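You operate a simulated robot arm through the tools that you are given. There is no shell and no other tool. Be economical: measure what you need, move in short steps, check, and stop when the job is done.

Carry out the task below with a simulated robot arm. There is one attempt and no reset: what you move stays moved.

JOB
Push the left drawer of the ledger table shut. Put one of the porcelain knobs from the top of the wall shelf on the left half of the wall bench. Put two of the small carbon blocks from the right half of the wall bench on the cream sheets of paper. Take the spool from the right half of the wall bench and put it in the brown little bowl. Take the small brush and put it on the red notebook on the left half of the wall bench. Switch the thread lever on. Take the cream folded rag from the top of the ledger table and leave it on the strip of the packing bench behind the switch board. Fetch the silver tin from the lower shelf of the wall shelves and set it on the black notebook. Take the green bottle from the lower shelf of the wall shelves and put it on the top of the small table. Put one of the small brown bottles from the upper shelf of the wall shelves on the slate slab beside the kiln door. Switch the upper brake lever off. Open the right drawer of the packing bench. Do these in any order. Set down upright: porcelain knob, green bottle, small brown bottle. The thread lever goes to its stop.
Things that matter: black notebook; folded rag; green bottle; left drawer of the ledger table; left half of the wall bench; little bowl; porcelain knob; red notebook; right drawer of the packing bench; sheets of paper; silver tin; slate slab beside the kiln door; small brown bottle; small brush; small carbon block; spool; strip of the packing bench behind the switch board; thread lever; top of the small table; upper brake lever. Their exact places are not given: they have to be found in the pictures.

Only the result counts: the job must be done as asked and must still hold three seconds after the hand-in. Knocking over, shifting, dropping, spilling or breaking anything else fails it. Flat cloth is picked up by pressing the open fingertips on it (5 to 10 N) and closing them slowly along it; thin cloth reads only 2 to 8 mm in the jaws.

ROBOT AND FRAMES
A 7-joint arm with a two-finger parallel gripper on a trunk, on a base that drives. Base frame: it is fixed to the floor where the robot stands at the start and does not move with it; the origin is under the middle of the robot, x ahead of it, y to its left, z up. Lengths are in cm, angles in degrees, forces in N, time in s.
With the tool pointing down near the work surface it reaches from about 28 to 72 cm from the robot's upright axis, wherever it stands. Its first joint turns from -166.0 to 166.0 degrees. Places, roughly: black notebook (8x12x2 cm) [130, -230, 70]; folded rag [100, 0, 75]; green bottle (7x7x20 cm) [-160, -330, 150]; left drawer of the ledger table [70, 0, 60]; left half of the wall bench [720, -80, 80]; little bowl (6x6x3 cm) [700, -220, 80]; porcelain knob (4x4x5 cm) [570, -410, 70]; red notebook (8x12x2 cm) [710, -130, 80]; right drawer of the packing bench [460, 150, 70]; sheets of paper (15x20x1 cm) [710, -250, 80]; silver tin (7x7x6 cm) [-160, -320, 140]; slate slab beside the kiln door [20, 160, 90]; small brown bottle (5x5x13 cm) [-160, -280, 170]; small brown bottle (5x5x14 cm) [-160, -290, 170]; small brush (3x3x17 cm) [610, -420, 80]; small carbon block (3x2x5 cm) [710, -230, 80]; spool (4x4x5 cm) [700, -240, 80]; strip of the packing bench behind the switch board [460, 180, 80]; thread lever [330, -210, 90]; top of the small table [-140, -50, 90]; upper brake lever [20, -330, 120]. Payload 3.43 kg.
The TCP is the grasp point between the finger pads, 3.4 cm short of the fingertips. In the tool frame z runs along the fingers and y along their closing line. The gripper opens to 12.8 cm. The fingers are 2.4 cm wide and 1.2 cm thick; the gripper's body (4.8 by 13 cm) begins 9.6 cm behind the TCP.
Orientation is that of the tool frame in the base frame, as a unit quaternion [x, y, z, w]. With the fingers straight down and closing along the base's y, the tool's x points along the base's -x, its y along +y and its z along -z.

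CONTROLS
- The arm moves only by the tool play_rows. Its argument "commands" is one flat list of numbers, 7 for each row, row after row: the shift along the tool's x, y, z in cm, then the turn, a rotation vector about the tool's x, y, z in degrees, then the closure, from 0 (fully open) to 1 (shut). In form: [x, y, z, rx, ry, rz, jaw, x, y, z, rx, ry, rz, jaw, ...]. A call has 1 to 8 rows; each row is the pose to reach, as a shift and turn from the pose commanded when the call began, along the tool's axes at that moment. A row lasts 0.2 s, in which the tool goes at most 5 cm and 8.6 degrees; a call with a longer step from one row to the next is refused whole, and so is a gripper value outside its range. Where a pose cannot be reached the arm comes as near as it can. A force on the tool above 40 N (or 10 N above the force at the start of the call, whichever is more), or a blocked arm, ends the call early, and 0.2 s more pass. Each finger travels about 10.8 cm/s and halts on what it meets, pressing with about 34 N; the grip force reading is that of the motor and also rises with nothing between the fingers. The clock runs only during rows and for 0.2 s after the last one: add rows that repeat a pose to give the fingers time. The reply holds the time, the measured pose of the TCP, the force on the tool along the base axes, the opening and the grip force, in the units named above and with some noise, with the torque about the TCP (base axes, N m) and any sound that the robot's microphone picked up.
- Cameras (640 x 400 px; columns grow to the right, rows downward): "scene" is now at [-2.37, 12.64, 143.83]; the picture's right is [-0.15, -0.99, 0.00], its down [-0.70, 0.11, -0.71] and it looks along [0.70, -0.11, -0.70] (base axes); focal length 287 px, centre (320, 200). "wrist" rides on the gripper at [7.6, -1.1, -16] in the tool frame; the picture's right is [0.15, 0.99, 0.00], its down [-0.88, 0.13, -0.46] and it looks along [-0.45, 0.07, 0.89] (tool axes); focal length 234 px, centre (320, 200).
- get_image(camera): a new picture of that camera. The clock stands still meanwhile.
- lift_body(by): slides the trunk up (or, below 0, down) by that many cm; the arm and the scene camera ride with it, the base frame stays. It gives what a move gives, with no picture.
- roll_base(legs): drives the robot by 1 to 6 legs, each [ahead, left, turn to the left] in cm, cm and degrees, along the robot's own axes; the way and the turn of a leg run together, so that a leg with both is an arc; at most 150 cm and 180 degrees a leg. The arm and the cameras ride along, it lands a little off, and it stops where it bumps. It gives what a move gives.
- head_to(pan, tilt): turns the head with the scene camera to pan (to the left, within 86 degrees either way) and tilt (down, from -29 to 69), counted from straight ahead of the robot. It gives what a move gives.
- measure_at(camera, pixels): for up to 12 pixels [column, row] of the newest picture of that camera ("zoom" is the newest enlarged one), the place [x, y, z] in the base frame of the surface seen there, good to about 0.2 cm, but the place of the scene camera against the robot may be out by one fixed shift of up to 1.8 cm in any direction. The clock stands still meanwhile.
- enlarge(camera, box): a new picture of the part [left, top, right, bottom] of that camera's present view, enlarged. The clock stands still meanwhile.
- finish_job(): hands the job in; it is judged then, once.

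Keep the steps short. Do not move on a guess: measure, check each grasp and each placing, and mend mistakes. In all there are 364 turns and 314 pictures (those below and enlarged ones count). Leave the gripper open and the arm clear of the work at the hand-in unless told otherwise, and finish with a single line.

The tools are called after ">>>" as name(argument=value, ...) on one line, values as JSON. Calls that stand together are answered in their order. play_rows: Moves the arm, as the interface text tells. Its arguments: {"type":"object","properties":{"commands":{"type":"array"}},"required":["commands"]} The other tools are called the same way: lift_body (by) slides the trunk up or down; roll_base (legs) drives the base; head_to (pan, tilt) turns the head that bears the scene camera; get_image (camera) takes a picture; measure_at (camera, pixels) gives the place of the surface under pixels of a picture; enlarge (camera, box) takes an enlarged picture of a part of a camera's view; finish_job () hands the job in.

At the start:

```text
t: 0.0
tool_pos: [51.22, 3.19, 94.47]
ee_rot: [0.0, 1.0, 0.0, -0.001]
wrist_force: [-0.4, -0.2, -0.2]
wrist_torque: [0.01, 0.0, 0.04]
finger_gap: 12.79
grip_force: 0.0
trunk travel left (down, up): [-15.0, 17.4]
robot x, y, heading: [0.06, -0.3, 0.1]
head pan, tilt: [-8.6, 44.7]
```

scene: 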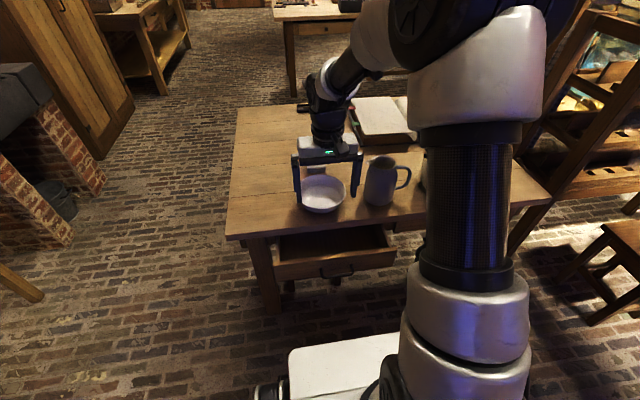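
wrist: 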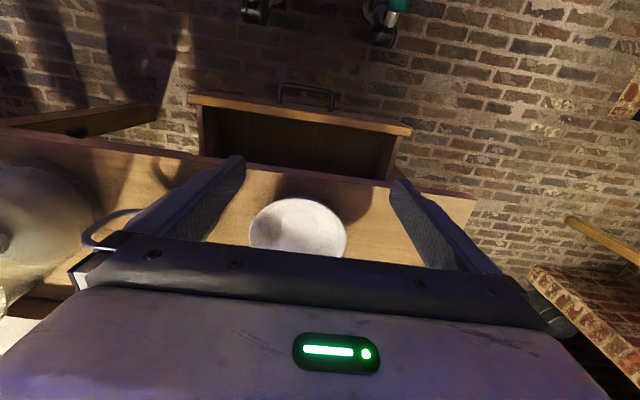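

I see the ledger table ahead with an open drawer (front near pixel 335,270). I'll measure the drawer and surroundings.

>>> measure_at(camera="scene", pixels=[[335, 265], [337, 272], [280, 272], [395, 258], [275, 235], [240, 230], [322, 180], [380, 160], [380, 110], [250, 120]])

>>> measure_at(camera="wrist", pixels=[[305, 95], [305, 125], [200, 100], [410, 130], [300, 225], [250, 170], [460, 195]])

>>> head_to(pan=0, tilt=20)

>>> get_image(camera="scene")

```text
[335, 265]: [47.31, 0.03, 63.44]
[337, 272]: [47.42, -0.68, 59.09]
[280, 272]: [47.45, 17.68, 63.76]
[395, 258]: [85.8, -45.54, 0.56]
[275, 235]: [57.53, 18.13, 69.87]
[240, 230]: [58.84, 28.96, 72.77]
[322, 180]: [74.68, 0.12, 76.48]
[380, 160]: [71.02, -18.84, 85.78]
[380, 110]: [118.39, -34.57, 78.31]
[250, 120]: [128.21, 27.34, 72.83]
```

```text
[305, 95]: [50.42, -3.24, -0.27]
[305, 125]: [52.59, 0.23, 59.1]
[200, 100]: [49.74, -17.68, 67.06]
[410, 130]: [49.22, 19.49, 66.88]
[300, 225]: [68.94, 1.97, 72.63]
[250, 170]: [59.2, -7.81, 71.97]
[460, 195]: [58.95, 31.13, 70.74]
```

```text
t: 0.9
tool_pos: [51.18, 3.31, 94.44]
ee_rot: [0.001, 1.0, 0.0, 0.0]
wrist_force: [-0.1, -0.5, 0.5]
wrist_torque: [0.01, 0.01, -0.03]
finger_gap: 12.8
grip_force: 0.1
trunk travel left (down, up): [-15.0, 17.4]
robot x, y, heading: [-0.28, 0.49, 0.1]
head pan, tilt: [0.0, 20.0]
```

```text
311 pictures are left
```

scene: 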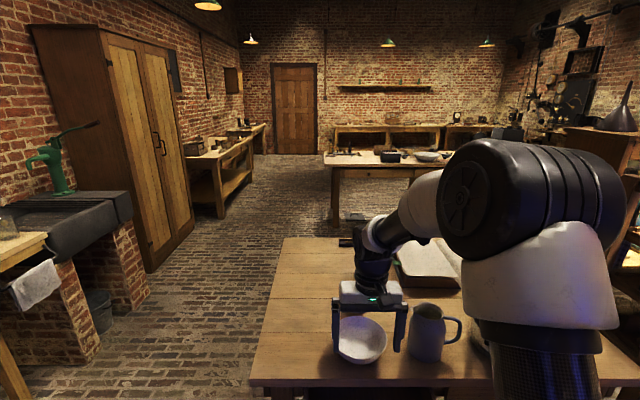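

The drawer front is at about x=47–49, y=-18..19, top z≈66; the handle is in the middle. I'll bring the open fingers in front of it (astride the handle) and then push along +x.

>>> play_rows(commands=[4.5, -1.2, 0, 0, 0, 0, 0, 9, -2.5, 0, 0, 0, 0, 0, 11, -2.5, 4.5, 0, 0, 0, 0, 11, -2.5, 9.4, 0, 0, 0, 0, 11, -2.5, 14.3, 0, 0, 0, 0, 11, -2.5, 19.2, 0, 0, 0, 0, 11, -2.5, 24.1, 0, 0, 0, 0, 11, -2.5, 28.5, 0, 0, 0, 0])

>>> head_to(pan=0, tilt=55)

>>> get_image(camera="scene")

>>> get_image(camera="wrist")

```text
t: 2.7
tool_pos: [40.21, 0.62, 65.85]
ee_rot: [0.0, 1.0, 0.0, 0.001]
wrist_force: [0.2, 0.0, -0.3]
wrist_torque: [-0.01, 0.0, -0.03]
finger_gap: 12.81
grip_force: 0.1
trunk travel left (down, up): [-15.0, 17.4]
robot x, y, heading: [-0.11, 0.03, -0.0]
head pan, tilt: [0.0, 20.0]
```

```text
t: 3.7
tool_pos: [40.22, 0.6, 65.92]
ee_rot: [0.0, 1.0, -0.001, 0.0]
wrist_force: [-0.1, -0.5, 1.4]
wrist_torque: [-0.02, 0.02, -0.01]
finger_gap: 12.79
grip_force: 0.2
trunk travel left (down, up): [-15.0, 17.4]
robot x, y, heading: [0.18, 0.08, 0.0]
head pan, tilt: [0.0, 55.0]
```

```text
310 pictures are left
```

scene: 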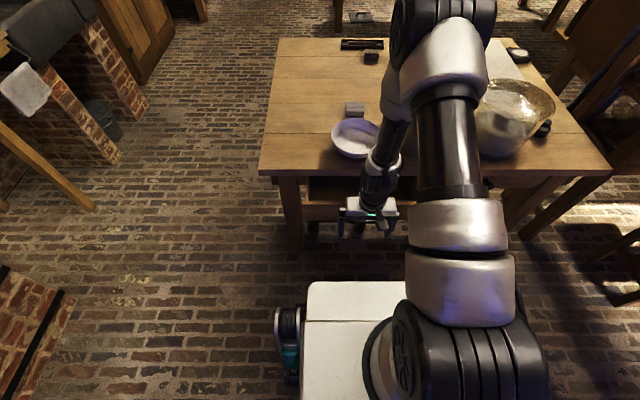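

```text
309 pictures are left
```

wrist: 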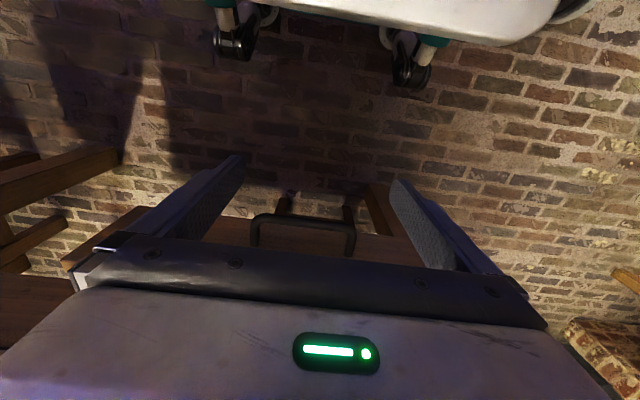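

Fingers straddle the handle in front of the drawer. Now I push forward to x≈56 slowly, watching force.

>>> play_rows(commands=[-2.5, 0, 0, 0, 0, 0, 0, -5, 0, 0, 0, 0, 0, 0, -7, 0, 0, 0, 0, 0, 0, -9, 0, 0, 0, 0, 0, 0, -11, 0, 0, 0, 0, 0, 0, -13, 0, 0, 0, 0, 0, 0, -15, 0, 0, 0, 0, 0, 0, -16, 0, 0, 0, 0, 0, 0])

>>> get_image(camera="scene")

>>> get_image(camera="wrist")

```text
t: 5.5
tool_pos: [56.35, 0.81, 65.94]
ee_rot: [-0.001, 1.0, 0.0, 0.001]
wrist_force: [-2.2, 0.4, -0.9]
wrist_torque: [-0.01, 0.0, 0.05]
finger_gap: 12.81
grip_force: 0.1
trunk travel left (down, up): [-15.0, 17.4]
robot x, y, heading: [0.08, -0.2, 0.1]
head pan, tilt: [0.0, 55.0]
```

```text
308 pictures are left
```

scene: 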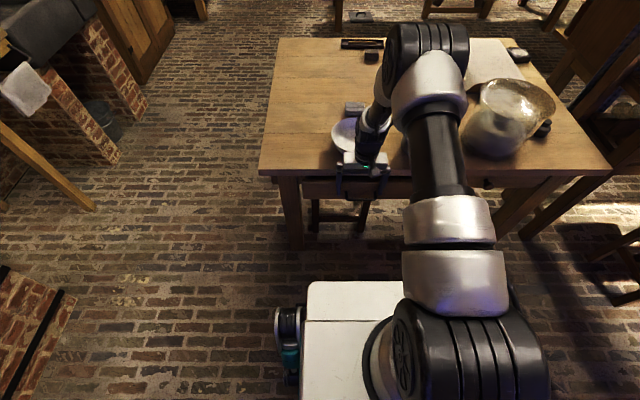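

```text
307 pictures are left
```

wrist: 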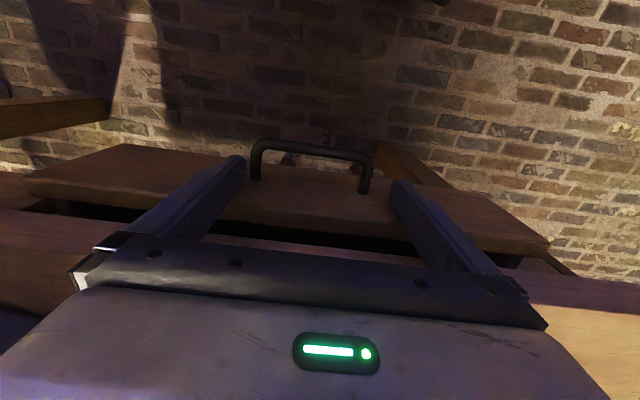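

Drawer moved; measuring the remaining gap against the table edge and the neighbouring drawer.

>>> measure_at(camera="wrist", pixels=[[300, 200], [120, 160], [120, 205], [120, 235], [100, 190], [40, 205], [560, 290], [540, 255]])

>>> enlarge(camera="scene", box=[250, 80, 570, 280])

```text
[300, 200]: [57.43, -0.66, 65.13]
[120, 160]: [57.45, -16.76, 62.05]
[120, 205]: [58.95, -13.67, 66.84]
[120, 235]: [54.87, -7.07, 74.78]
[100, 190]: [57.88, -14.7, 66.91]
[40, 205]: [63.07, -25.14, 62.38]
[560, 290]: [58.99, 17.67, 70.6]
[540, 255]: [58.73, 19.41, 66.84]
```

```text
2.00 times, centred on (410, 180) of scene
```

zoom: 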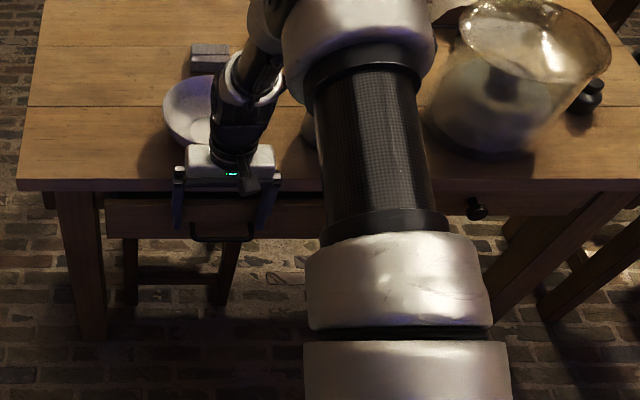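

The neighbouring apron is at x≈63, the drawer face at 57.4, so it needs ~5 cm more, under the overhang. I back off and tilt the fingers 45° forward so that the tips reach beneath the table edge.

>>> play_rows(commands=[4, 0, 0, 0, 0, 0, 0, 8, 0, 0, 0, -7.5, 0, 0, 10, 0, 0, 0, -15, 0, 0, 10, 0, 0, 0, -22.5, 0, 0, 10, 0, 0, 0, -30, 0, 0, 10, 0, 0, 0, -37.5, 0, 0, 10, 0, 0, 0, -45, 0, 0, 10, 0, 0.5, 0, -45, 0, 0])

>>> get_image(camera="wrist")

```text
t: 7.3
tool_pos: [46.23, 0.78, 65.52]
ee_rot: [0.0, 0.923, 0.0, 0.384]
wrist_force: [-0.3, 0.6, 0.7]
wrist_torque: [-0.02, 0.01, 0.01]
finger_gap: 12.82
grip_force: 0.1
trunk travel left (down, up): [-15.0, 17.4]
robot x, y, heading: [-0.03, 0.2, 0.3]
head pan, tilt: [0.0, 55.0]
```

```text
305 pictures are left
```

wrist: 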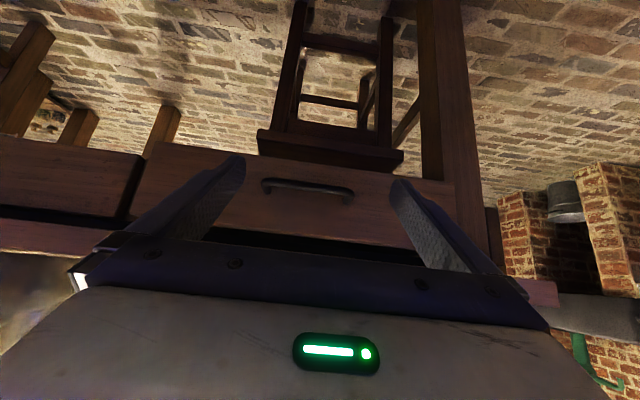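

Pushing along base +x with tilted fingers.

>>> play_rows(commands=[-2.83, 0, 2.83, 0, 0, 0, 0, -5.3, 0, 5.3, 0, 0, 0, 0, -6.4, 0, 6.4, 0, 0, 0, 0, -7.1, 0, 7.1, 0, 0, 0, 0, -7.8, 0, 7.8, 0, 0, 0, 0, -8.5, 0, 8.5, 0, 0, 0, 0, -9.1, 0, 9.1, 0, 0, 0, 0, -9.1, 0, 9.1, 0, 0, 0, 0])

>>> get_image(camera="wrist")

```text
t: 9.1
tool_pos: [59.11, 0.74, 65.43]
ee_rot: [0.0, 0.923, 0.0, 0.384]
wrist_force: [-0.5, 0.7, -0.4]
wrist_torque: [-0.06, 0.05, -0.02]
finger_gap: 12.8
grip_force: 0.2
trunk travel left (down, up): [-15.0, 17.4]
robot x, y, heading: [-0.38, -0.15, 0.0]
head pan, tilt: [0.0, 55.0]
```

```text
304 pictures are left
```

wrist: 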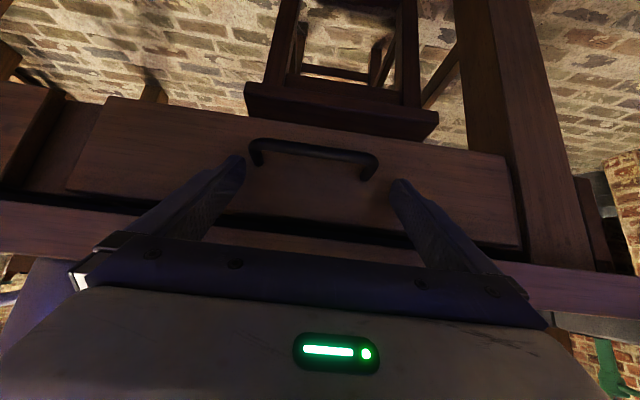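

>>> measure_at(camera="wrist", pixels=[[310, 195], [90, 180], [65, 160], [30, 120], [490, 190], [545, 200], [595, 220]])

>>> play_rows(commands=[-0.5, 0, 0.5, 0, 0, 0, 0, -1, 0, 1, 0, 0, 0, 0, -1.5, 0, 1.5, 0, 0, 0, 0, -1.8, 0, 1.8, 0, 0, 0, 0, -1.8, 0, 1.8, 0, 0, 0, 0])

>>> measure_at(camera="wrist", pixels=[[310, 195]])

>>> get_image(camera="wrist")

```text
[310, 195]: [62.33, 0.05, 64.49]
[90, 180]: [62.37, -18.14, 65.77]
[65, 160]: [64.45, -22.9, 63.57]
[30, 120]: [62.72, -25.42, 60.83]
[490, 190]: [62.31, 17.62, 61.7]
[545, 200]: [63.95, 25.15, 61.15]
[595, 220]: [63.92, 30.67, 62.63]
```

```text
t: 9.7
tool_pos: [59.55, 0.78, 65.07]
ee_rot: [0.0, 0.927, 0.0, 0.375]
wrist_force: [-8.2, -0.2, 4.3]
wrist_torque: [0.04, 0.35, 0.17]
finger_gap: 12.81
grip_force: 0.0
trunk travel left (down, up): [-15.0, 17.4]
robot x, y, heading: [0.02, 0.12, -0.3]
head pan, tilt: [0.0, 55.0]
stopped in row 2: the force on the tool passed its limit at 51 N (the readings are from after the stop); the commanded pose is now the measured one
```

```text
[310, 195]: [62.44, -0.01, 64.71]
```

```text
303 pictures are left
```

wrist: 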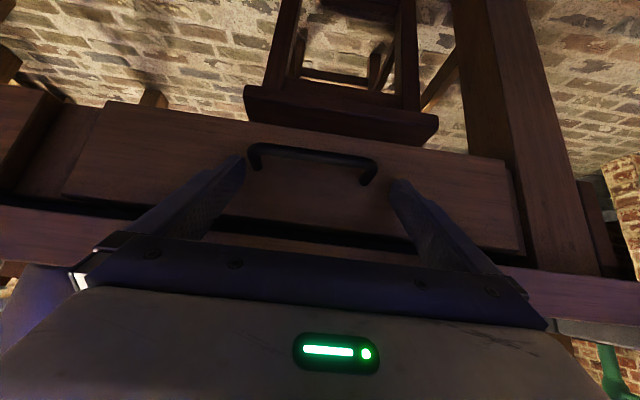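

The drawer is shut (hit its stop, face level with the neighbour at 62.4). Now I back off, raise and straighten the tool.

>>> play_rows(commands=[3.4, 0, -3.4, 0, 0, 0, 0, 6.8, 0, -6.8, 0, 0, 0, 0, 10, 0, -10, 0, 7.5, 0, 0, 8, 0, -14, 0, 15, 0, 0, 5, 0, -17.5, 0, 22.5, 0, 0, 2, 0, -21, 0, 30, 0, 0, -1, 0, -24, 0, 37.5, 0, 0, -4, 0, -27, 0, 44, 0, 0])

>>> play_rows(commands=[0, 0, -5, 0, 0, 0, 0, 0, -4, -8, 0, 0, 0, 0, 0, -8, -11, 0, 0, 0, 0, 0, -12, -14, 0, 0, 0, 0, 0, -16, -16, 0, 0, 0, 0, 0, -20, -18, 0, 0, 0, 0, 0, -24, -20, 0, 0, 0, 0, 0, -28, -20, 0, 0, 0, 0])

>>> head_to(pan=0, tilt=40)

>>> get_image(camera="scene")

```text
t: 11.5
tool_pos: [43.72, 0.67, 87.38]
ee_rot: [0.0, 1.0, 0.0, 0.001]
wrist_force: [0.6, 0.3, -0.4]
wrist_torque: [-0.01, 0.0, -0.02]
finger_gap: 12.78
grip_force: 0.1
trunk travel left (down, up): [-15.0, 17.4]
robot x, y, heading: [-0.08, -0.06, -0.2]
head pan, tilt: [0.0, 55.0]
```

```text
t: 13.3
tool_pos: [43.82, -27.35, 107.3]
ee_rot: [0.0, 1.0, -0.001, 0.0]
wrist_force: [-0.4, 0.2, -0.3]
wrist_torque: [0.01, -0.01, -0.04]
finger_gap: 12.81
grip_force: 0.1
trunk travel left (down, up): [-15.0, 17.4]
robot x, y, heading: [-0.17, 0.47, -0.1]
head pan, tilt: [0.0, 55.0]
```

```text
t: 14.1
tool_pos: [43.85, -27.24, 107.32]
ee_rot: [0.0, 1.0, 0.0, 0.0]
wrist_force: [-0.3, 0.2, -0.5]
wrist_torque: [0.02, 0.0, 0.02]
finger_gap: 12.84
grip_force: 0.0
trunk travel left (down, up): [-15.0, 17.4]
robot x, y, heading: [-0.13, 0.13, -0.0]
head pan, tilt: [0.0, 40.0]
```

```text
302 pictures are left
```

scene: 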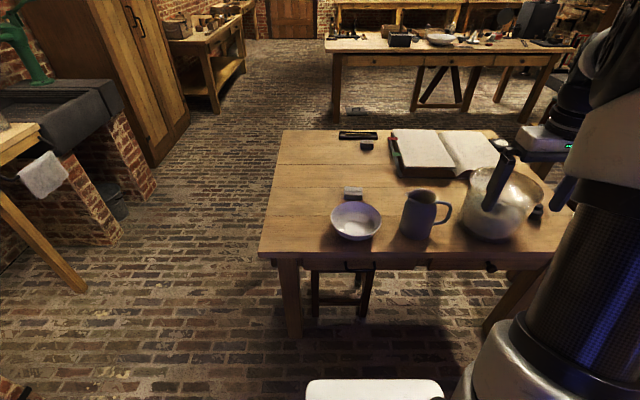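

>>> enlarge(camera="scene", box=[320, 170, 480, 270])

>>> measure_at(camera="zoom", pixels=[[130, 75], [100, 85], [155, 85], [115, 110], [160, 110], [130, 90], [220, 180], [400, 130]])

```text
4.00 times, centred on (400, 220) of scene
```

zoom: 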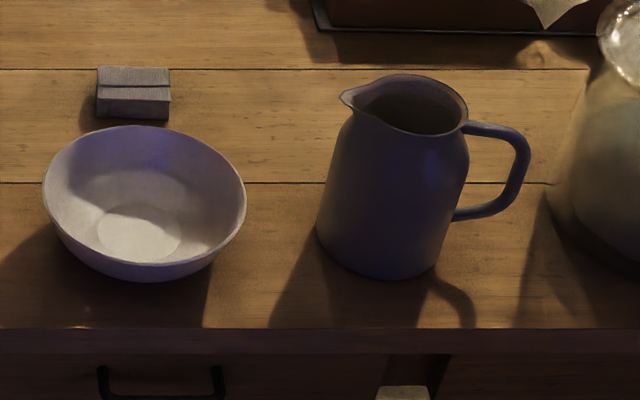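

```text
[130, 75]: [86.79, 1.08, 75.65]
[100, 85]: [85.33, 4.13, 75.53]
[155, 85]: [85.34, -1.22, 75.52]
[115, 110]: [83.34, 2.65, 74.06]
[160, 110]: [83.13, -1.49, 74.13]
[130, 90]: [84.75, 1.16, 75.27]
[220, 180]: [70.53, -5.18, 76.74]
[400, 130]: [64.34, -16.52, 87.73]
```

>>> enlarge(camera="scene", box=[270, 110, 430, 210])

>>> measure_at(camera="zoom", pixels=[[390, 145], [340, 105], [520, 130]])

>>> enlarge(camera="scene", box=[430, 110, 590, 210])

```text
4.00 times, centred on (350, 160) of scene
```

zoom: 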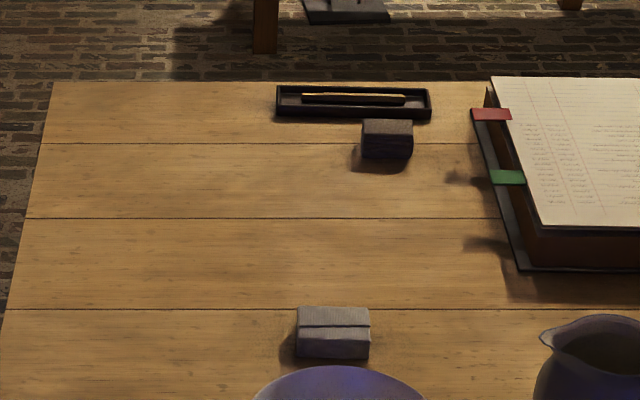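

```text
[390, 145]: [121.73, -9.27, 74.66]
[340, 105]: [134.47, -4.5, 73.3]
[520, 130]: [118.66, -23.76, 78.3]
```

```text
4.00 times, centred on (510, 160) of scene
```

zoom: 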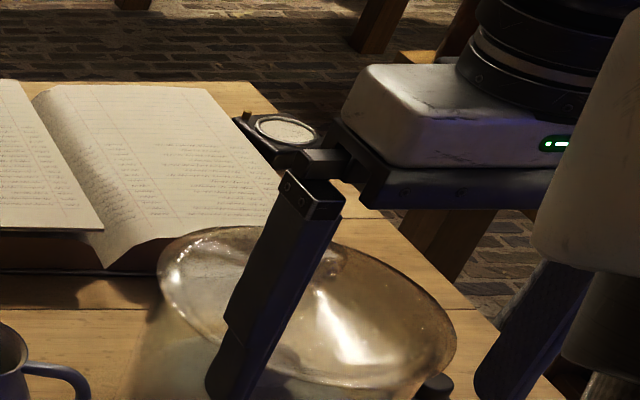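

The thing at (85,1,75) seems the folded rag. I'll measure how far my base protrudes, then drive forward.

>>> measure_at(camera="scene", pixels=[[370, 383], [310, 390], [345, 310], [370, 310]])

>>> roll_base(legs=[[20, 0, 0]])

>>> head_to(pan=0, tilt=58)

>>> get_image(camera="scene")

```text
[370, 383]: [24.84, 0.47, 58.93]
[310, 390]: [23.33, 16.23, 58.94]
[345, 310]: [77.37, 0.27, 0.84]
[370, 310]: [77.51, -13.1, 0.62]
```

```text
t: 15.7
tool_pos: [63.6, -27.1, 107.26]
ee_rot: [0.0, 1.0, 0.0, 0.001]
wrist_force: [0.0, 0.0, -0.8]
wrist_torque: [0.0, 0.0, 0.02]
finger_gap: 12.81
grip_force: 0.0
trunk travel left (down, up): [-15.0, 17.4]
robot x, y, heading: [19.8, -0.06, -0.1]
head pan, tilt: [0.0, 40.0]
```

```text
t: 16.5
tool_pos: [63.62, -27.25, 107.16]
ee_rot: [-0.001, 1.0, -0.001, 0.0]
wrist_force: [-0.1, 0.3, 0.1]
wrist_torque: [-0.01, -0.04, 0.01]
finger_gap: 12.81
grip_force: 0.1
trunk travel left (down, up): [-15.0, 17.4]
robot x, y, heading: [19.85, 0.16, 0.0]
head pan, tilt: [0.0, 58.0]
```

```text
298 pictures are left
```

scene: 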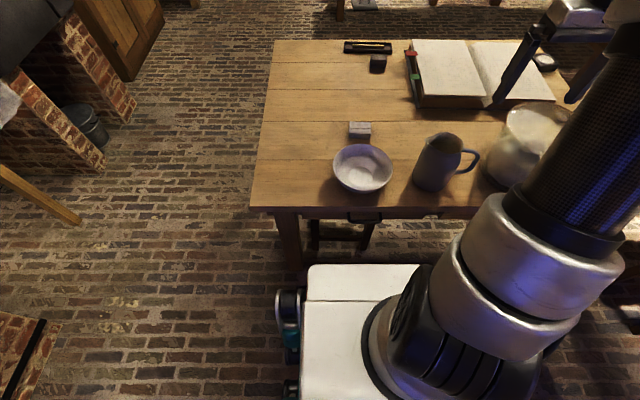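

Move the arm over the rag for a wrist view.

>>> play_rows(commands=[-2, 4.5, 0, 0, 0, 0, 0, -4, 9, 0, 0, 0, 0, 0, -6, 13.5, 0, 0, 0, 0, 0, -8, 18, 0, 0, 0, 0, 0, -10, 22, 1, 0, 0, 0, 0, -12, 26, 3, 0, 0, 0, 0, -14, 28.5, 5, 0, 0, 0, 0, -15, 28.5, 9, 0, 0, 0, 0])

>>> get_image(camera="wrist")

```text
t: 18.3
tool_pos: [78.67, 1.31, 98.11]
ee_rot: [-0.001, 1.0, -0.001, 0.001]
wrist_force: [0.5, 0.2, 0.6]
wrist_torque: [-0.03, -0.03, 0.02]
finger_gap: 12.79
grip_force: 0.0
trunk travel left (down, up): [-15.0, 17.4]
robot x, y, heading: [19.47, 0.19, 0.1]
head pan, tilt: [0.0, 58.0]
```

```text
297 pictures are left
```

wrist: 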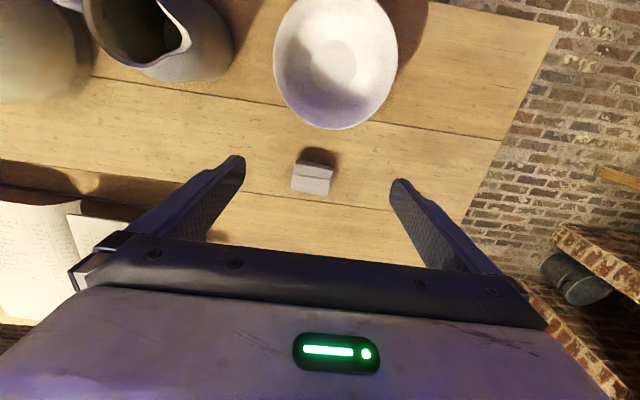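

>>> enlarge(camera="wrist", box=[260, 130, 372, 200])

>>> measure_at(camera="wrist", pixels=[[294, 165], [330, 168], [293, 190], [328, 194], [312, 180], [316, 163], [312, 172], [345, 200], [345, 215]])

```text
5.71 times, centred on (316, 165) of wrist
```

zoom: 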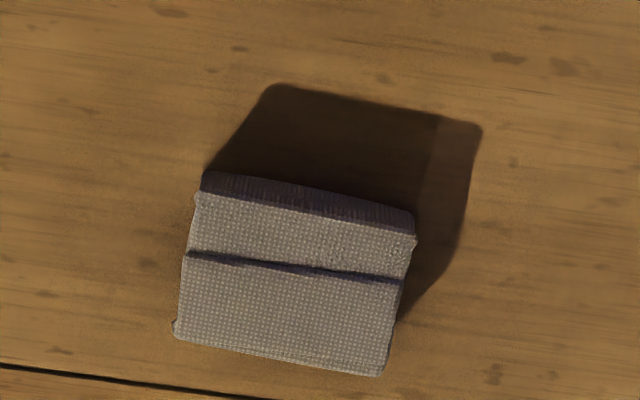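

```text
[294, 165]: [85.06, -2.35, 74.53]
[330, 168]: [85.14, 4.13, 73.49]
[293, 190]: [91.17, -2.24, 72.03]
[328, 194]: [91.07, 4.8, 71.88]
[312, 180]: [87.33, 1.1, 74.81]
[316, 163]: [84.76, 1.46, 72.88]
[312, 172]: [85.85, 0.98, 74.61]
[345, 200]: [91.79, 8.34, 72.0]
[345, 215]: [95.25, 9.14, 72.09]
```

This is a folded cloth: x 84.8–89.8, y −2.4…4.4, top 74.8, table 72.0. I'll descend over its centre with open fingers.

>>> play_rows(commands=[-4.5, -0.2, 0, 0, 0, 0, 0, -8.6, -0.3, 2, 0, 0, 0, 0, -8.6, -0.3, 6.5, 0, 0, 0, 0, -8.6, -0.3, 11, 0, 0, 0, 0, -8.6, -0.3, 15.5, 0, 0, 0, 0, -8.6, -0.3, 19, 0, 0, 0, 0, -8.6, -0.3, 21.5, 0, 0, 0, 0, -8.6, -0.3, 22.3, 0, 0, 0, 0])

>>> get_image(camera="wrist")

```text
t: 20.1
tool_pos: [87.4, 1.16, 75.89]
ee_rot: [-0.001, 1.0, 0.0, 0.0]
wrist_force: [0.5, -0.1, 0.4]
wrist_torque: [0.0, -0.01, -0.01]
finger_gap: 12.81
grip_force: 0.0
trunk travel left (down, up): [-15.0, 17.4]
robot x, y, heading: [20.07, 0.01, 0.2]
head pan, tilt: [0.0, 58.0]
```

```text
295 pictures are left
```

wrist: 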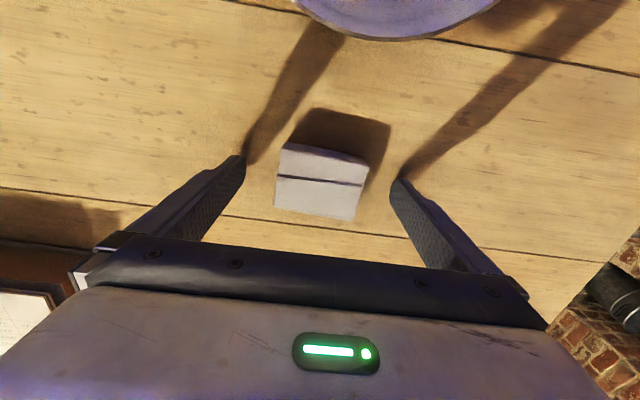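

Rag between the fingers. Closing slowly.

>>> play_rows(commands=[0, 0, 0.1, 0, 0, 0, 0.2, 0, 0, 0.1, 0, 0, 0, 0.4, 0, 0, 0.1, 0, 0, 0, 0.5, 0, 0, 0.1, 0, 0, 0, 0.6, 0, 0, 0.1, 0, 0, 0, 0.7, 0, 0, 0.1, 0, 0, 0, 0.8, 0, 0, 0.1, 0, 0, 0, 0.9, 0, 0, 0.1, 0, 0, 0, 1])

>>> play_rows(commands=[0, 0, 0, 0, 0, 0, 1, 0, 0, -1.5, 0, 0, 0, 1, 0, 0, -4, 0, 0, 0, 1, 0, 0, -8, 0, 0, 0, 1, 0, 0, -12, 0, 0, 0, 1, 0, 0, -16, 0, 0, 0, 1, 0, 0, -20, 0, 0, 0, 1, 0, 0, -24, 0, 0, 0, 1])

>>> get_image(camera="wrist")

```text
t: 21.9
tool_pos: [87.27, 1.08, 75.82]
ee_rot: [-0.001, 1.0, 0.001, 0.0]
wrist_force: [0.2, -0.3, 0.5]
wrist_torque: [-0.01, 0.02, 0.02]
finger_gap: 7.21
grip_force: 33.7
trunk travel left (down, up): [-15.0, 17.4]
robot x, y, heading: [19.65, -0.04, 0.1]
head pan, tilt: [0.0, 58.0]
```

```text
t: 23.7
tool_pos: [87.22, 1.02, 100.06]
ee_rot: [0.0, 1.0, 0.0, 0.0]
wrist_force: [0.2, 0.0, -0.5]
wrist_torque: [-0.03, -0.04, 0.03]
finger_gap: 0.01
grip_force: 33.0
trunk travel left (down, up): [-15.0, 17.4]
robot x, y, heading: [19.86, 0.1, 0.2]
head pan, tilt: [0.0, 58.0]
```

```text
294 pictures are left
```

wrist: 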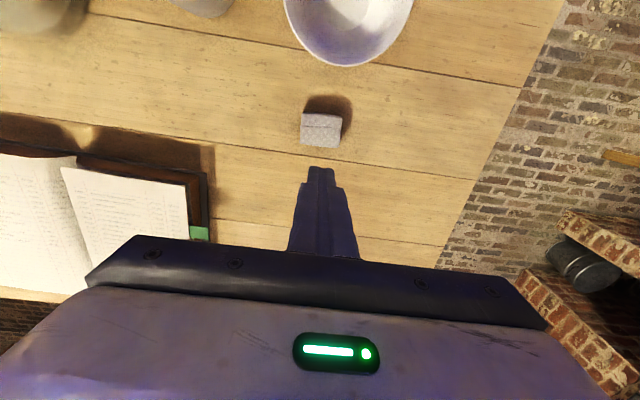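

The rag slipped out (gap now 0). It needs the press-and-pinch way. I check its place.

>>> measure_at(camera="wrist", pixels=[[303, 115], [339, 118], [302, 141], [335, 144], [318, 135], [320, 120]])

>>> enlarge(camera="wrist", box=[270, 85, 382, 155])

```text
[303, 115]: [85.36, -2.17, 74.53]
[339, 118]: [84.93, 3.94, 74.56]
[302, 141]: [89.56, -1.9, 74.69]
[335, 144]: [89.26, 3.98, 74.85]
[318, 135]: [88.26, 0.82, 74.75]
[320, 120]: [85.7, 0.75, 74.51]
```

```text
5.71 times, centred on (326, 120) of wrist
```

zoom: 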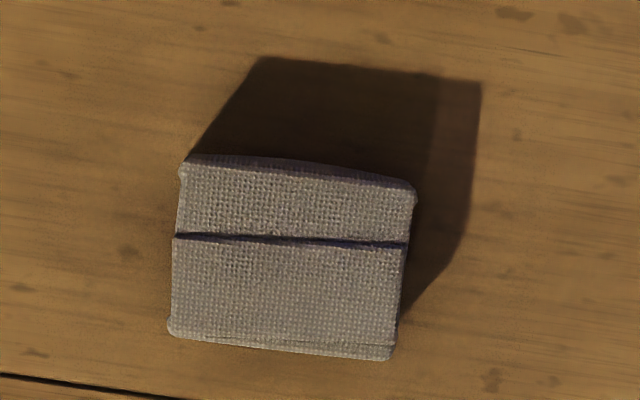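

Rag unmoved. Opening to ~5 cm and descending to just above its top at (88,1).

>>> play_rows(commands=[-0.4, 0, 0, 0, 0, 0, 0.6, -0.8, 0, 4, 0, 0, 0, 0.6, -0.8, 0, 8.5, 0, 0, 0, 0.6, -0.8, 0, 13, 0, 0, 0, 0.6, -0.8, 0, 17, 0, 0, 0, 0.6, -0.8, 0, 20, 0, 0, 0, 0.6, -0.8, 0, 21.5, 0, 0, 0, 0.6])

>>> play_rows(commands=[0, 0, 0.3, 0, 0, 0, 0.6, 0, 0, 0.5, 0, 0, 0, 0.6, 0, 0, 0.6, 0, 0, 0, 0.6])

```text
t: 25.3
tool_pos: [88.05, 0.94, 78.43]
ee_rot: [-0.001, 1.0, 0.0, 0.002]
wrist_force: [0.2, -0.9, 0.1]
wrist_torque: [-0.01, 0.01, 0.0]
finger_gap: 5.14
grip_force: 0.1
trunk travel left (down, up): [-15.0, 17.4]
robot x, y, heading: [19.66, 0.14, 0.1]
head pan, tilt: [0.0, 58.0]
```

```text
t: 26.1
tool_pos: [87.99, 1.01, 77.93]
ee_rot: [-0.001, 1.0, -0.001, 0.002]
wrist_force: [-2.5, -0.2, 12.6]
wrist_torque: [0.03, 0.13, 0.02]
finger_gap: 5.13
grip_force: 0.1
trunk travel left (down, up): [-15.0, 17.4]
robot x, y, heading: [19.85, 0.14, -0.1]
head pan, tilt: [0.0, 58.0]
```

12.6 N; easing slightly to reach 5–10 N and closing slowly.

>>> play_rows(commands=[0, 0, -0.12, 0, 0, 0, 0.6])

>>> play_rows(commands=[0, 0, 0, 0, 0, 0, 0.63, 0, 0, 0, 0, 0, 0, 0.66, 0, 0, 0, 0, 0, 0, 0.69, 0, 0, 0, 0, 0, 0, 0.72, 0, 0, 0, 0, 0, 0, 0.75, 0, 0, 0, 0, 0, 0, 0.78, 0, 0, 0, 0, 0, 0, 0.81, 0, 0, 0, 0, 0, 0, 0.84])

>>> play_rows(commands=[0, 0, 0, 0, 0, 0, 0.87, 0, 0, 0, 0, 0, 0, 0.9, 0, 0, 0, 0, 0, 0, 0.93, 0, 0, 0, 0, 0, 0, 0.96, 0, 0, 0, 0, 0, 0, 0.98, 0, 0, 0, 0, 0, 0, 1, 0, 0, 0, 0, 0, 0, 1, 0, 0, 0, 0, 0, 0, 1])

```text
t: 26.5
tool_pos: [88.07, 1.07, 77.89]
ee_rot: [-0.001, 1.0, 0.0, 0.002]
wrist_force: [0.6, -0.4, 10.2]
wrist_torque: [0.03, 0.03, -0.01]
finger_gap: 5.14
grip_force: 0.2
trunk travel left (down, up): [-15.0, 17.4]
robot x, y, heading: [19.82, 0.05, 0.1]
head pan, tilt: [0.0, 58.0]
```

```text
t: 28.3
tool_pos: [87.93, 1.14, 78.02]
ee_rot: [-0.001, 1.0, 0.0, 0.001]
wrist_force: [0.2, 3.0, 13.9]
wrist_torque: [0.15, 0.04, -0.01]
finger_gap: 2.5
grip_force: 3.5
trunk travel left (down, up): [-15.0, 17.4]
robot x, y, heading: [19.85, 0.29, 0.3]
head pan, tilt: [0.0, 58.0]
```

```text
t: 30.1
tool_pos: [87.99, 0.87, 78.0]
ee_rot: [-0.001, 1.0, -0.001, 0.001]
wrist_force: [0.3, 0.8, 13.4]
wrist_torque: [0.01, 0.0, 0.02]
finger_gap: 0.0
grip_force: 33.5
trunk travel left (down, up): [-15.0, 17.4]
robot x, y, heading: [19.88, -0.04, 0.1]
head pan, tilt: [0.0, 58.0]
```

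Missed (gap 0; the force was over 10 N). Retry with about 7 N.

>>> play_rows(commands=[0, 0, -2, 0, 0, 0, 1, 0, 0, -2, 0, 0, 0, 0.65, 0, 0, -2, 0, 0, 0, 0.65, 0, 0, -0.4, 0, 0, 0, 0.65, 0, 0, -0.2, 0, 0, 0, 0.65])

>>> get_image(camera="wrist")

```text
t: 31.3
tool_pos: [88.09, 1.07, 78.05]
ee_rot: [-0.001, 1.0, 0.0, 0.001]
wrist_force: [-0.1, 0.1, -0.5]
wrist_torque: [0.02, 0.0, 0.02]
finger_gap: 4.5
grip_force: 0.1
trunk travel left (down, up): [-15.0, 17.4]
robot x, y, heading: [19.82, 0.3, 0.2]
head pan, tilt: [0.0, 58.0]
```

```text
292 pictures are left
```

wrist: 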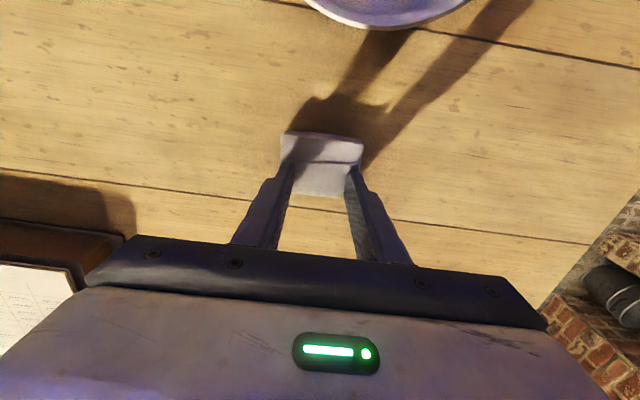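

>>> play_rows(commands=[0, 0, 0.08, 0, 0, 0, 0.65, 0, 0, 0.12, 0, 0, 0, 0.65])

```text
t: 31.9
tool_pos: [88.0, 1.19, 77.89]
ee_rot: [-0.001, 1.0, 0.0, 0.001]
wrist_force: [-0.4, -0.2, 1.9]
wrist_torque: [0.01, 0.02, 0.03]
finger_gap: 4.47
grip_force: 0.0
trunk travel left (down, up): [-15.0, 17.4]
robot x, y, heading: [19.63, -0.25, 0.4]
head pan, tilt: [0.0, 58.0]
```

>>> play_rows(commands=[0, 0, 0.06, 0, 0, 0, 0.65, 0, 0, 0.1, 0, 0, 0, 0.65])

```text
t: 32.5
tool_pos: [88.11, 1.12, 77.98]
ee_rot: [-0.001, 1.0, 0.0, 0.002]
wrist_force: [-0.9, 0.0, 7.8]
wrist_torque: [0.03, 0.07, -0.03]
finger_gap: 4.49
grip_force: 0.1
trunk travel left (down, up): [-15.0, 17.4]
robot x, y, heading: [19.98, -0.21, 0.0]
head pan, tilt: [0.0, 58.0]
```

7.8 N. Closing slowly, easing by 0.03 cm.

>>> play_rows(commands=[0, 0, 0, 0, 0, 0, 0.68, 0, 0, 0, 0, 0, 0, 0.71, 0, 0, -0.01, 0, 0, 0, 0.74, 0, 0, -0.02, 0, 0, 0, 0.77, 0, 0, -0.03, 0, 0, 0, 0.8, 0, 0, -0.03, 0, 0, 0, 0.83])

>>> play_rows(commands=[0, 0, 0, 0, 0, 0, 0.86, 0, 0, 0, 0, 0, 0, 0.89, 0, 0, 0, 0, 0, 0, 0.92, 0, 0, 0, 0, 0, 0, 0.95, 0, 0, 0, 0, 0, 0, 0.98, 0, 0, 0, 0, 0, 0, 1, 0, 0, 0, 0, 0, 0, 1, 0, 0, 0, 0, 0, 0, 1])

>>> get_image(camera="wrist")

```text
t: 33.9
tool_pos: [88.04, 1.06, 77.97]
ee_rot: [-0.001, 1.0, 0.0, 0.001]
wrist_force: [1.1, 2.6, 11.7]
wrist_torque: [0.07, 0.04, -0.01]
finger_gap: 2.56
grip_force: 3.4
trunk travel left (down, up): [-15.0, 17.4]
robot x, y, heading: [19.49, 0.11, -0.1]
head pan, tilt: [0.0, 58.0]
```

```text
t: 35.7
tool_pos: [88.17, 0.95, 77.93]
ee_rot: [-0.001, 1.0, 0.0, 0.001]
wrist_force: [0.6, 0.5, 13.4]
wrist_torque: [0.03, 0.07, 0.0]
finger_gap: 0.01
grip_force: 33.2
trunk travel left (down, up): [-15.0, 17.4]
robot x, y, heading: [19.79, -0.07, -0.1]
head pan, tilt: [0.0, 58.0]
```

```text
291 pictures are left
```

wrist: 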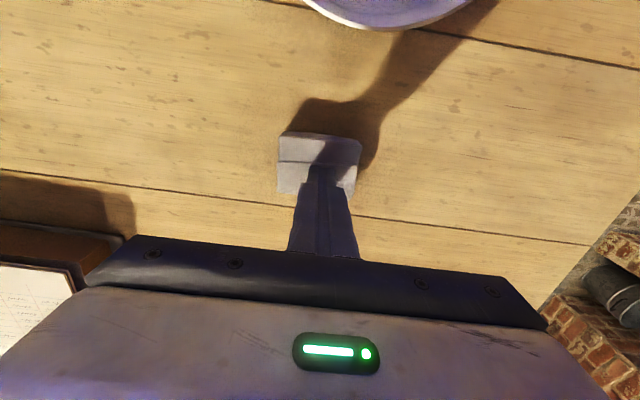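

Still no grip; closing adds ~5 N. Retry starting at ~4 N so it stays under 10.

>>> play_rows(commands=[0, 0, -2, 0, 0, 0, 1, 0, 0, -2, 0, 0, 0, 0.65, 0, 0, -2, 0, 0, 0, 0.65, 0, 0, -0.5, 0, 0, 0, 0.65, 0, 0, -0.1, 0, 0, 0, 0.65, 0, 0, -0.1, 0, 0, 0, 0.65])

>>> play_rows(commands=[0, 0, 0.05, 0, 0, 0, 0.65, 0, 0, 0.05, 0, 0, 0, 0.65])

```text
t: 37.1
tool_pos: [88.14, 1.12, 78.03]
ee_rot: [0.0, 1.0, -0.001, 0.0]
wrist_force: [-0.6, -0.1, 2.3]
wrist_torque: [0.01, 0.07, 0.01]
finger_gap: 4.48
grip_force: 0.0
trunk travel left (down, up): [-15.0, 17.4]
robot x, y, heading: [19.84, -0.09, 0.1]
head pan, tilt: [0.0, 58.0]
```

```text
t: 37.7
tool_pos: [88.21, 1.05, 78.06]
ee_rot: [-0.001, 1.0, 0.0, 0.001]
wrist_force: [-0.1, 0.0, 5.3]
wrist_torque: [0.05, 0.05, -0.01]
finger_gap: 4.48
grip_force: 0.0
trunk travel left (down, up): [-15.0, 17.4]
robot x, y, heading: [19.94, -0.25, 0.2]
head pan, tilt: [0.0, 58.0]
```

>>> play_rows(commands=[0, 0, 0, 0, 0, 0, 0.67, 0, 0, -0.01, 0, 0, 0, 0.69, 0, 0, -0.02, 0, 0, 0, 0.71, 0, 0, -0.03, 0, 0, 0, 0.73, 0, 0, -0.03, 0, 0, 0, 0.75, 0, 0, -0.03, 0, 0, 0, 0.77, 0, 0, -0.03, 0, 0, 0, 0.79, 0, 0, -0.03, 0, 0, 0, 0.81])

>>> play_rows(commands=[0, 0, 0, 0, 0, 0, 0.83, 0, 0, 0, 0, 0, 0, 0.85, 0, 0, 0, 0, 0, 0, 0.87, 0, 0, 0, 0, 0, 0, 0.89, 0, 0, 0, 0, 0, 0, 0.91, 0, 0, 0, 0, 0, 0, 0.93, 0, 0, 0, 0, 0, 0, 0.95, 0, 0, 0, 0, 0, 0, 0.97])

```text
t: 39.5
tool_pos: [88.16, 1.08, 77.88]
ee_rot: [-0.002, 1.0, 0.0, 0.001]
wrist_force: [-0.2, 2.3, 5.5]
wrist_torque: [0.07, 0.05, 0.0]
finger_gap: 2.58
grip_force: 0.9
trunk travel left (down, up): [-15.0, 17.4]
robot x, y, heading: [19.92, -0.04, 0.3]
head pan, tilt: [0.0, 58.0]
```

```text
t: 41.3
tool_pos: [88.08, 1.08, 77.94]
ee_rot: [-0.001, 1.0, -0.001, 0.001]
wrist_force: [0.0, 2.8, 6.4]
wrist_torque: [0.08, -0.01, -0.03]
finger_gap: 0.56
grip_force: 1.2
trunk travel left (down, up): [-15.0, 17.4]
robot x, y, heading: [19.71, -0.24, 0.0]
head pan, tilt: [0.0, 58.0]
```

>>> play_rows(commands=[0, 0, 0, 0, 0, 0, 0.98, 0, 0, 0, 0, 0, 0, 0.99, 0, 0, 0, 0, 0, 0, 1, 0, 0, 0, 0, 0, 0, 1])

```text
t: 42.3
tool_pos: [88.08, 0.99, 77.94]
ee_rot: [-0.001, 1.0, -0.001, 0.001]
wrist_force: [-0.3, 0.4, 6.0]
wrist_torque: [0.0, 0.04, 0.01]
finger_gap: 0.01
grip_force: 33.2
trunk travel left (down, up): [-15.0, 17.4]
robot x, y, heading: [19.43, -0.21, 0.1]
head pan, tilt: [0.0, 58.0]
```

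Not pinched either, so it needs a side grip after all. I'll raise, turn 90° and grip it across x (5 cm), deeper and lifting slowly.

>>> play_rows(commands=[0, 0, -4, 0, 0, 0, 0.8, 0, 0, -8, 0, 0, 8, 0.5, 0, 0, -8, 0, 0, 16, 0.2, 0, 0, -8, 0, 0, 24, 0, 0, 0, -8, 0, 0, 32, 0, 0, 0, -8, 0, 0, 40, 0, 0, 0, -8, 0, 0, 48, 0, 0, 0, -8, 0, 0, 54, 0])

>>> play_rows(commands=[0, 0, 0, 0, 0, 8, 0, 0, 0, 0, 0, 0, 16, 0, 0, 0, 0, 0, 0, 24, 0, 0, 0, 0, 0, 0, 32, 0, 0, 0, 0, 0, 0, 36, 0])

>>> get_image(camera="wrist")

```text
t: 44.1
tool_pos: [88.11, 1.05, 86.08]
ee_rot: [0.455, 0.891, 0.0, 0.0]
wrist_force: [0.2, 0.2, 0.8]
wrist_torque: [-0.02, 0.0, 0.05]
finger_gap: 12.79
grip_force: 0.1
trunk travel left (down, up): [-15.0, 17.4]
robot x, y, heading: [19.86, -0.24, 0.2]
head pan, tilt: [0.0, 58.0]
```

```text
t: 45.3
tool_pos: [88.12, 1.11, 86.0]
ee_rot: [0.707, 0.707, 0.001, 0.0]
wrist_force: [-0.5, -1.7, -0.4]
wrist_torque: [0.0, -0.02, -0.02]
finger_gap: 12.79
grip_force: 0.0
trunk travel left (down, up): [-15.0, 17.4]
robot x, y, heading: [19.98, 0.05, 0.1]
head pan, tilt: [0.0, 58.0]
```

```text
290 pictures are left
```

wrist: 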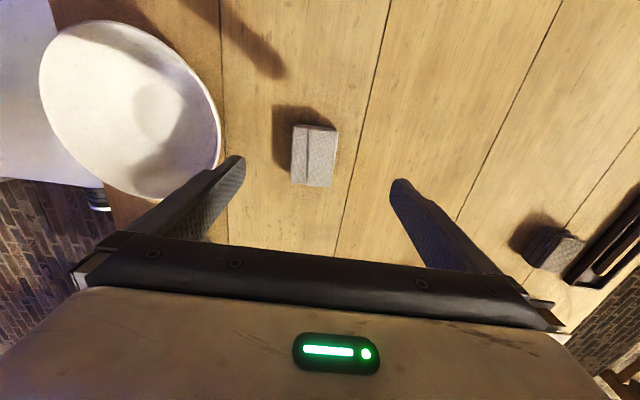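

>>> measure_at(camera="wrist", pixels=[[296, 128], [333, 131], [293, 180], [329, 183], [315, 155], [303, 155], [545, 245], [210, 120]])

```text
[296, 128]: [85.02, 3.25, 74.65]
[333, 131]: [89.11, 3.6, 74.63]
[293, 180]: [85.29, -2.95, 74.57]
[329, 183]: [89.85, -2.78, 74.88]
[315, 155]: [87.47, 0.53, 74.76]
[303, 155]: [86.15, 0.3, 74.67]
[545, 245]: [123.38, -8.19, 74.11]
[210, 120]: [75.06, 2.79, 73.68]
```

Rag x 84.9–89.8, y −3…3.9. Descending at (87.3,0.5), tips at 72.1, then closing.

>>> play_rows(commands=[-0.5, -0.8, 3, 0, 0, 0, 0, -0.5, -0.8, 6, 0, 0, 0, 0, -0.5, -0.8, 9, 0, 0, 0, 0, -0.5, -0.8, 10.3, 0, 0, 0, 0.2, -0.5, -0.8, 10.5, 0, 0, 0, 0.4, -0.5, -0.8, 10.5, 0, 0, 0, 0.6, -0.5, -0.8, 10.5, 0, 0, 0, 0.7, -0.5, -0.8, 10.5, 0, 0, 0, 0.8])

>>> play_rows(commands=[0, 0, 0, 0, 0, 0, 0.9, 0, 0, 0, 0, 0, 0, 1, 0, 0, -0.3, 0, 0, 0, 1, 0, 0, -0.6, 0, 0, 0, 1, 0, 0, -0.9, 0, 0, 0, 1, 0, 0, -1.2, 0, 0, 0, 1])

>>> get_image(camera="wrist")

```text
t: 47.1
tool_pos: [87.23, 0.56, 75.45]
ee_rot: [0.707, 0.707, 0.001, 0.001]
wrist_force: [-0.5, -0.2, 0.3]
wrist_torque: [0.01, 0.04, -0.01]
finger_gap: 5.52
grip_force: 33.8
trunk travel left (down, up): [-15.0, 17.4]
robot x, y, heading: [19.99, -0.21, 0.0]
head pan, tilt: [0.0, 58.0]
```

```text
t: 48.5
tool_pos: [87.37, 0.5, 76.65]
ee_rot: [0.707, 0.708, -0.001, 0.001]
wrist_force: [0.1, -0.3, 0.3]
wrist_torque: [0.02, 0.01, -0.02]
finger_gap: 5.49
grip_force: 33.8
trunk travel left (down, up): [-15.0, 17.4]
robot x, y, heading: [19.74, -0.27, 0.1]
head pan, tilt: [0.0, 58.0]
```

```text
289 pictures are left
```

wrist: 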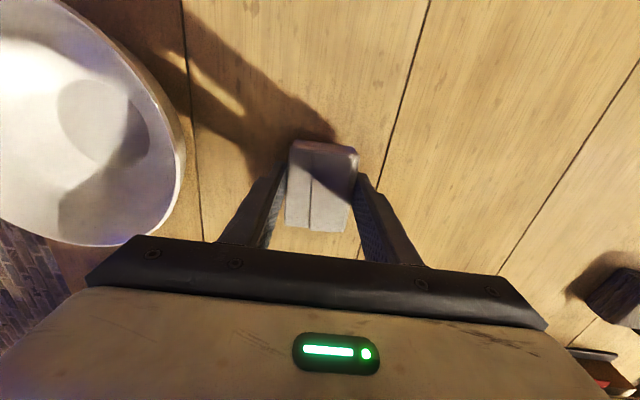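

>>> measure_at(camera="wrist", pixels=[[300, 185], [330, 190], [300, 210]])

>>> play_rows(commands=[0, 0, -0.4, 0, 0, 0, 1, 0, 0, -0.8, 0, 0, 0, 1, 0, 0, -1.2, 0, 0, 0, 1, 0, 0, -1.8, 0, 0, 0, 1, 0, 0, -2.4, 0, 0, 0, 1, 0, 0, -3, 0, 0, 0, 1])

>>> get_image(camera="wrist")

```text
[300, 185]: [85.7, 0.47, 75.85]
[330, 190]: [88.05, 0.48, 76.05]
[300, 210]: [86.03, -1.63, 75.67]
```

```text
t: 49.9
tool_pos: [87.23, 0.59, 79.53]
ee_rot: [0.706, 0.708, 0.0, 0.0]
wrist_force: [-0.1, -1.3, -0.4]
wrist_torque: [0.0, 0.04, 0.01]
finger_gap: 5.5
grip_force: 33.7
trunk travel left (down, up): [-15.0, 17.4]
robot x, y, heading: [20.08, -0.12, 0.4]
head pan, tilt: [0.0, 58.0]
```

```text
288 pictures are left
```

wrist: 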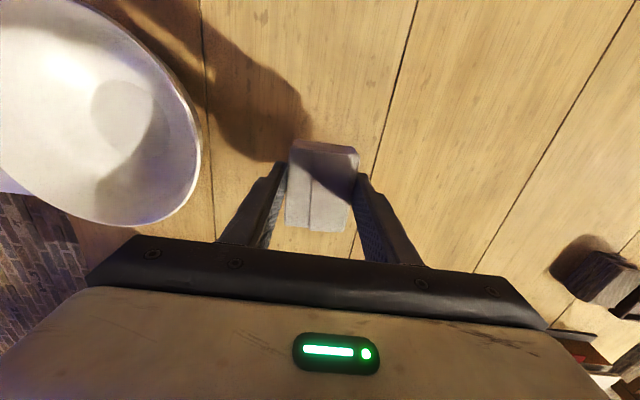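

The rag is lifted (z +4, gap steady 5.5). I raise it gently and pull the arm in, then view the way to the packing bench.

>>> play_rows(commands=[0, 0, -2.5, 0, 0, 0, 1, 0, 0, -5, 0, 0, 0, 1, 0, 0, -7.5, 0, 0, 0, 1, 0, 0, -10, 0, 0, 0, 1, 0, 0, -12.5, 0, 0, 0, 1, 0, -1.5, -15, 0, 0, 0, 1, 0, -3, -17.5, 0, 0, 0, 1, 0, -5, -20, 0, 0, 0, 1])

>>> play_rows(commands=[0, -2.5, -1, 0, 0, 0, 1, 0, -5, -2, 0, 0, 0, 1, 0, -7.5, -3, 0, 0, 0, 1, 0, -10, -4, 0, 0, 0, 1, 0, -12.5, -5, 0, 0, 0, 1, 0, -15, -6, 0, 0, 0, 1])

>>> head_to(pan=15, tilt=22)

>>> get_image(camera="scene")

```text
t: 51.7
tool_pos: [82.28, 0.58, 99.63]
ee_rot: [0.707, 0.707, 0.0, -0.001]
wrist_force: [0.2, -0.2, 0.5]
wrist_torque: [-0.01, 0.0, 0.04]
finger_gap: 5.47
grip_force: 34.0
trunk travel left (down, up): [-15.0, 17.4]
robot x, y, heading: [20.52, -0.2, 0.2]
head pan, tilt: [0.0, 58.0]
```

```text
t: 53.1
tool_pos: [67.24, 0.62, 105.66]
ee_rot: [0.706, 0.708, 0.0, 0.002]
wrist_force: [0.3, -0.3, -0.3]
wrist_torque: [0.0, 0.04, -0.02]
finger_gap: 5.47
grip_force: 33.9
trunk travel left (down, up): [-15.0, 17.4]
robot x, y, heading: [19.92, 0.06, 0.1]
head pan, tilt: [0.0, 58.0]
```

```text
t: 54.1
tool_pos: [67.39, 0.62, 105.62]
ee_rot: [0.706, 0.708, 0.0, 0.001]
wrist_force: [0.2, 0.5, -1.2]
wrist_torque: [-0.04, -0.03, 0.03]
finger_gap: 5.5
grip_force: 34.2
trunk travel left (down, up): [-15.0, 17.4]
robot x, y, heading: [19.54, -0.02, 0.1]
head pan, tilt: [15.0, 22.0]
```

```text
287 pictures are left
```

scene: 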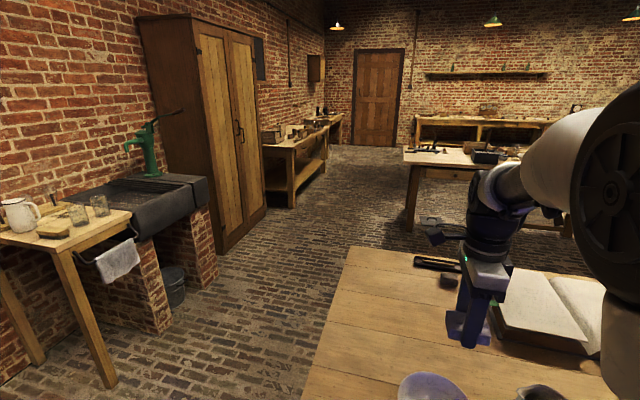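

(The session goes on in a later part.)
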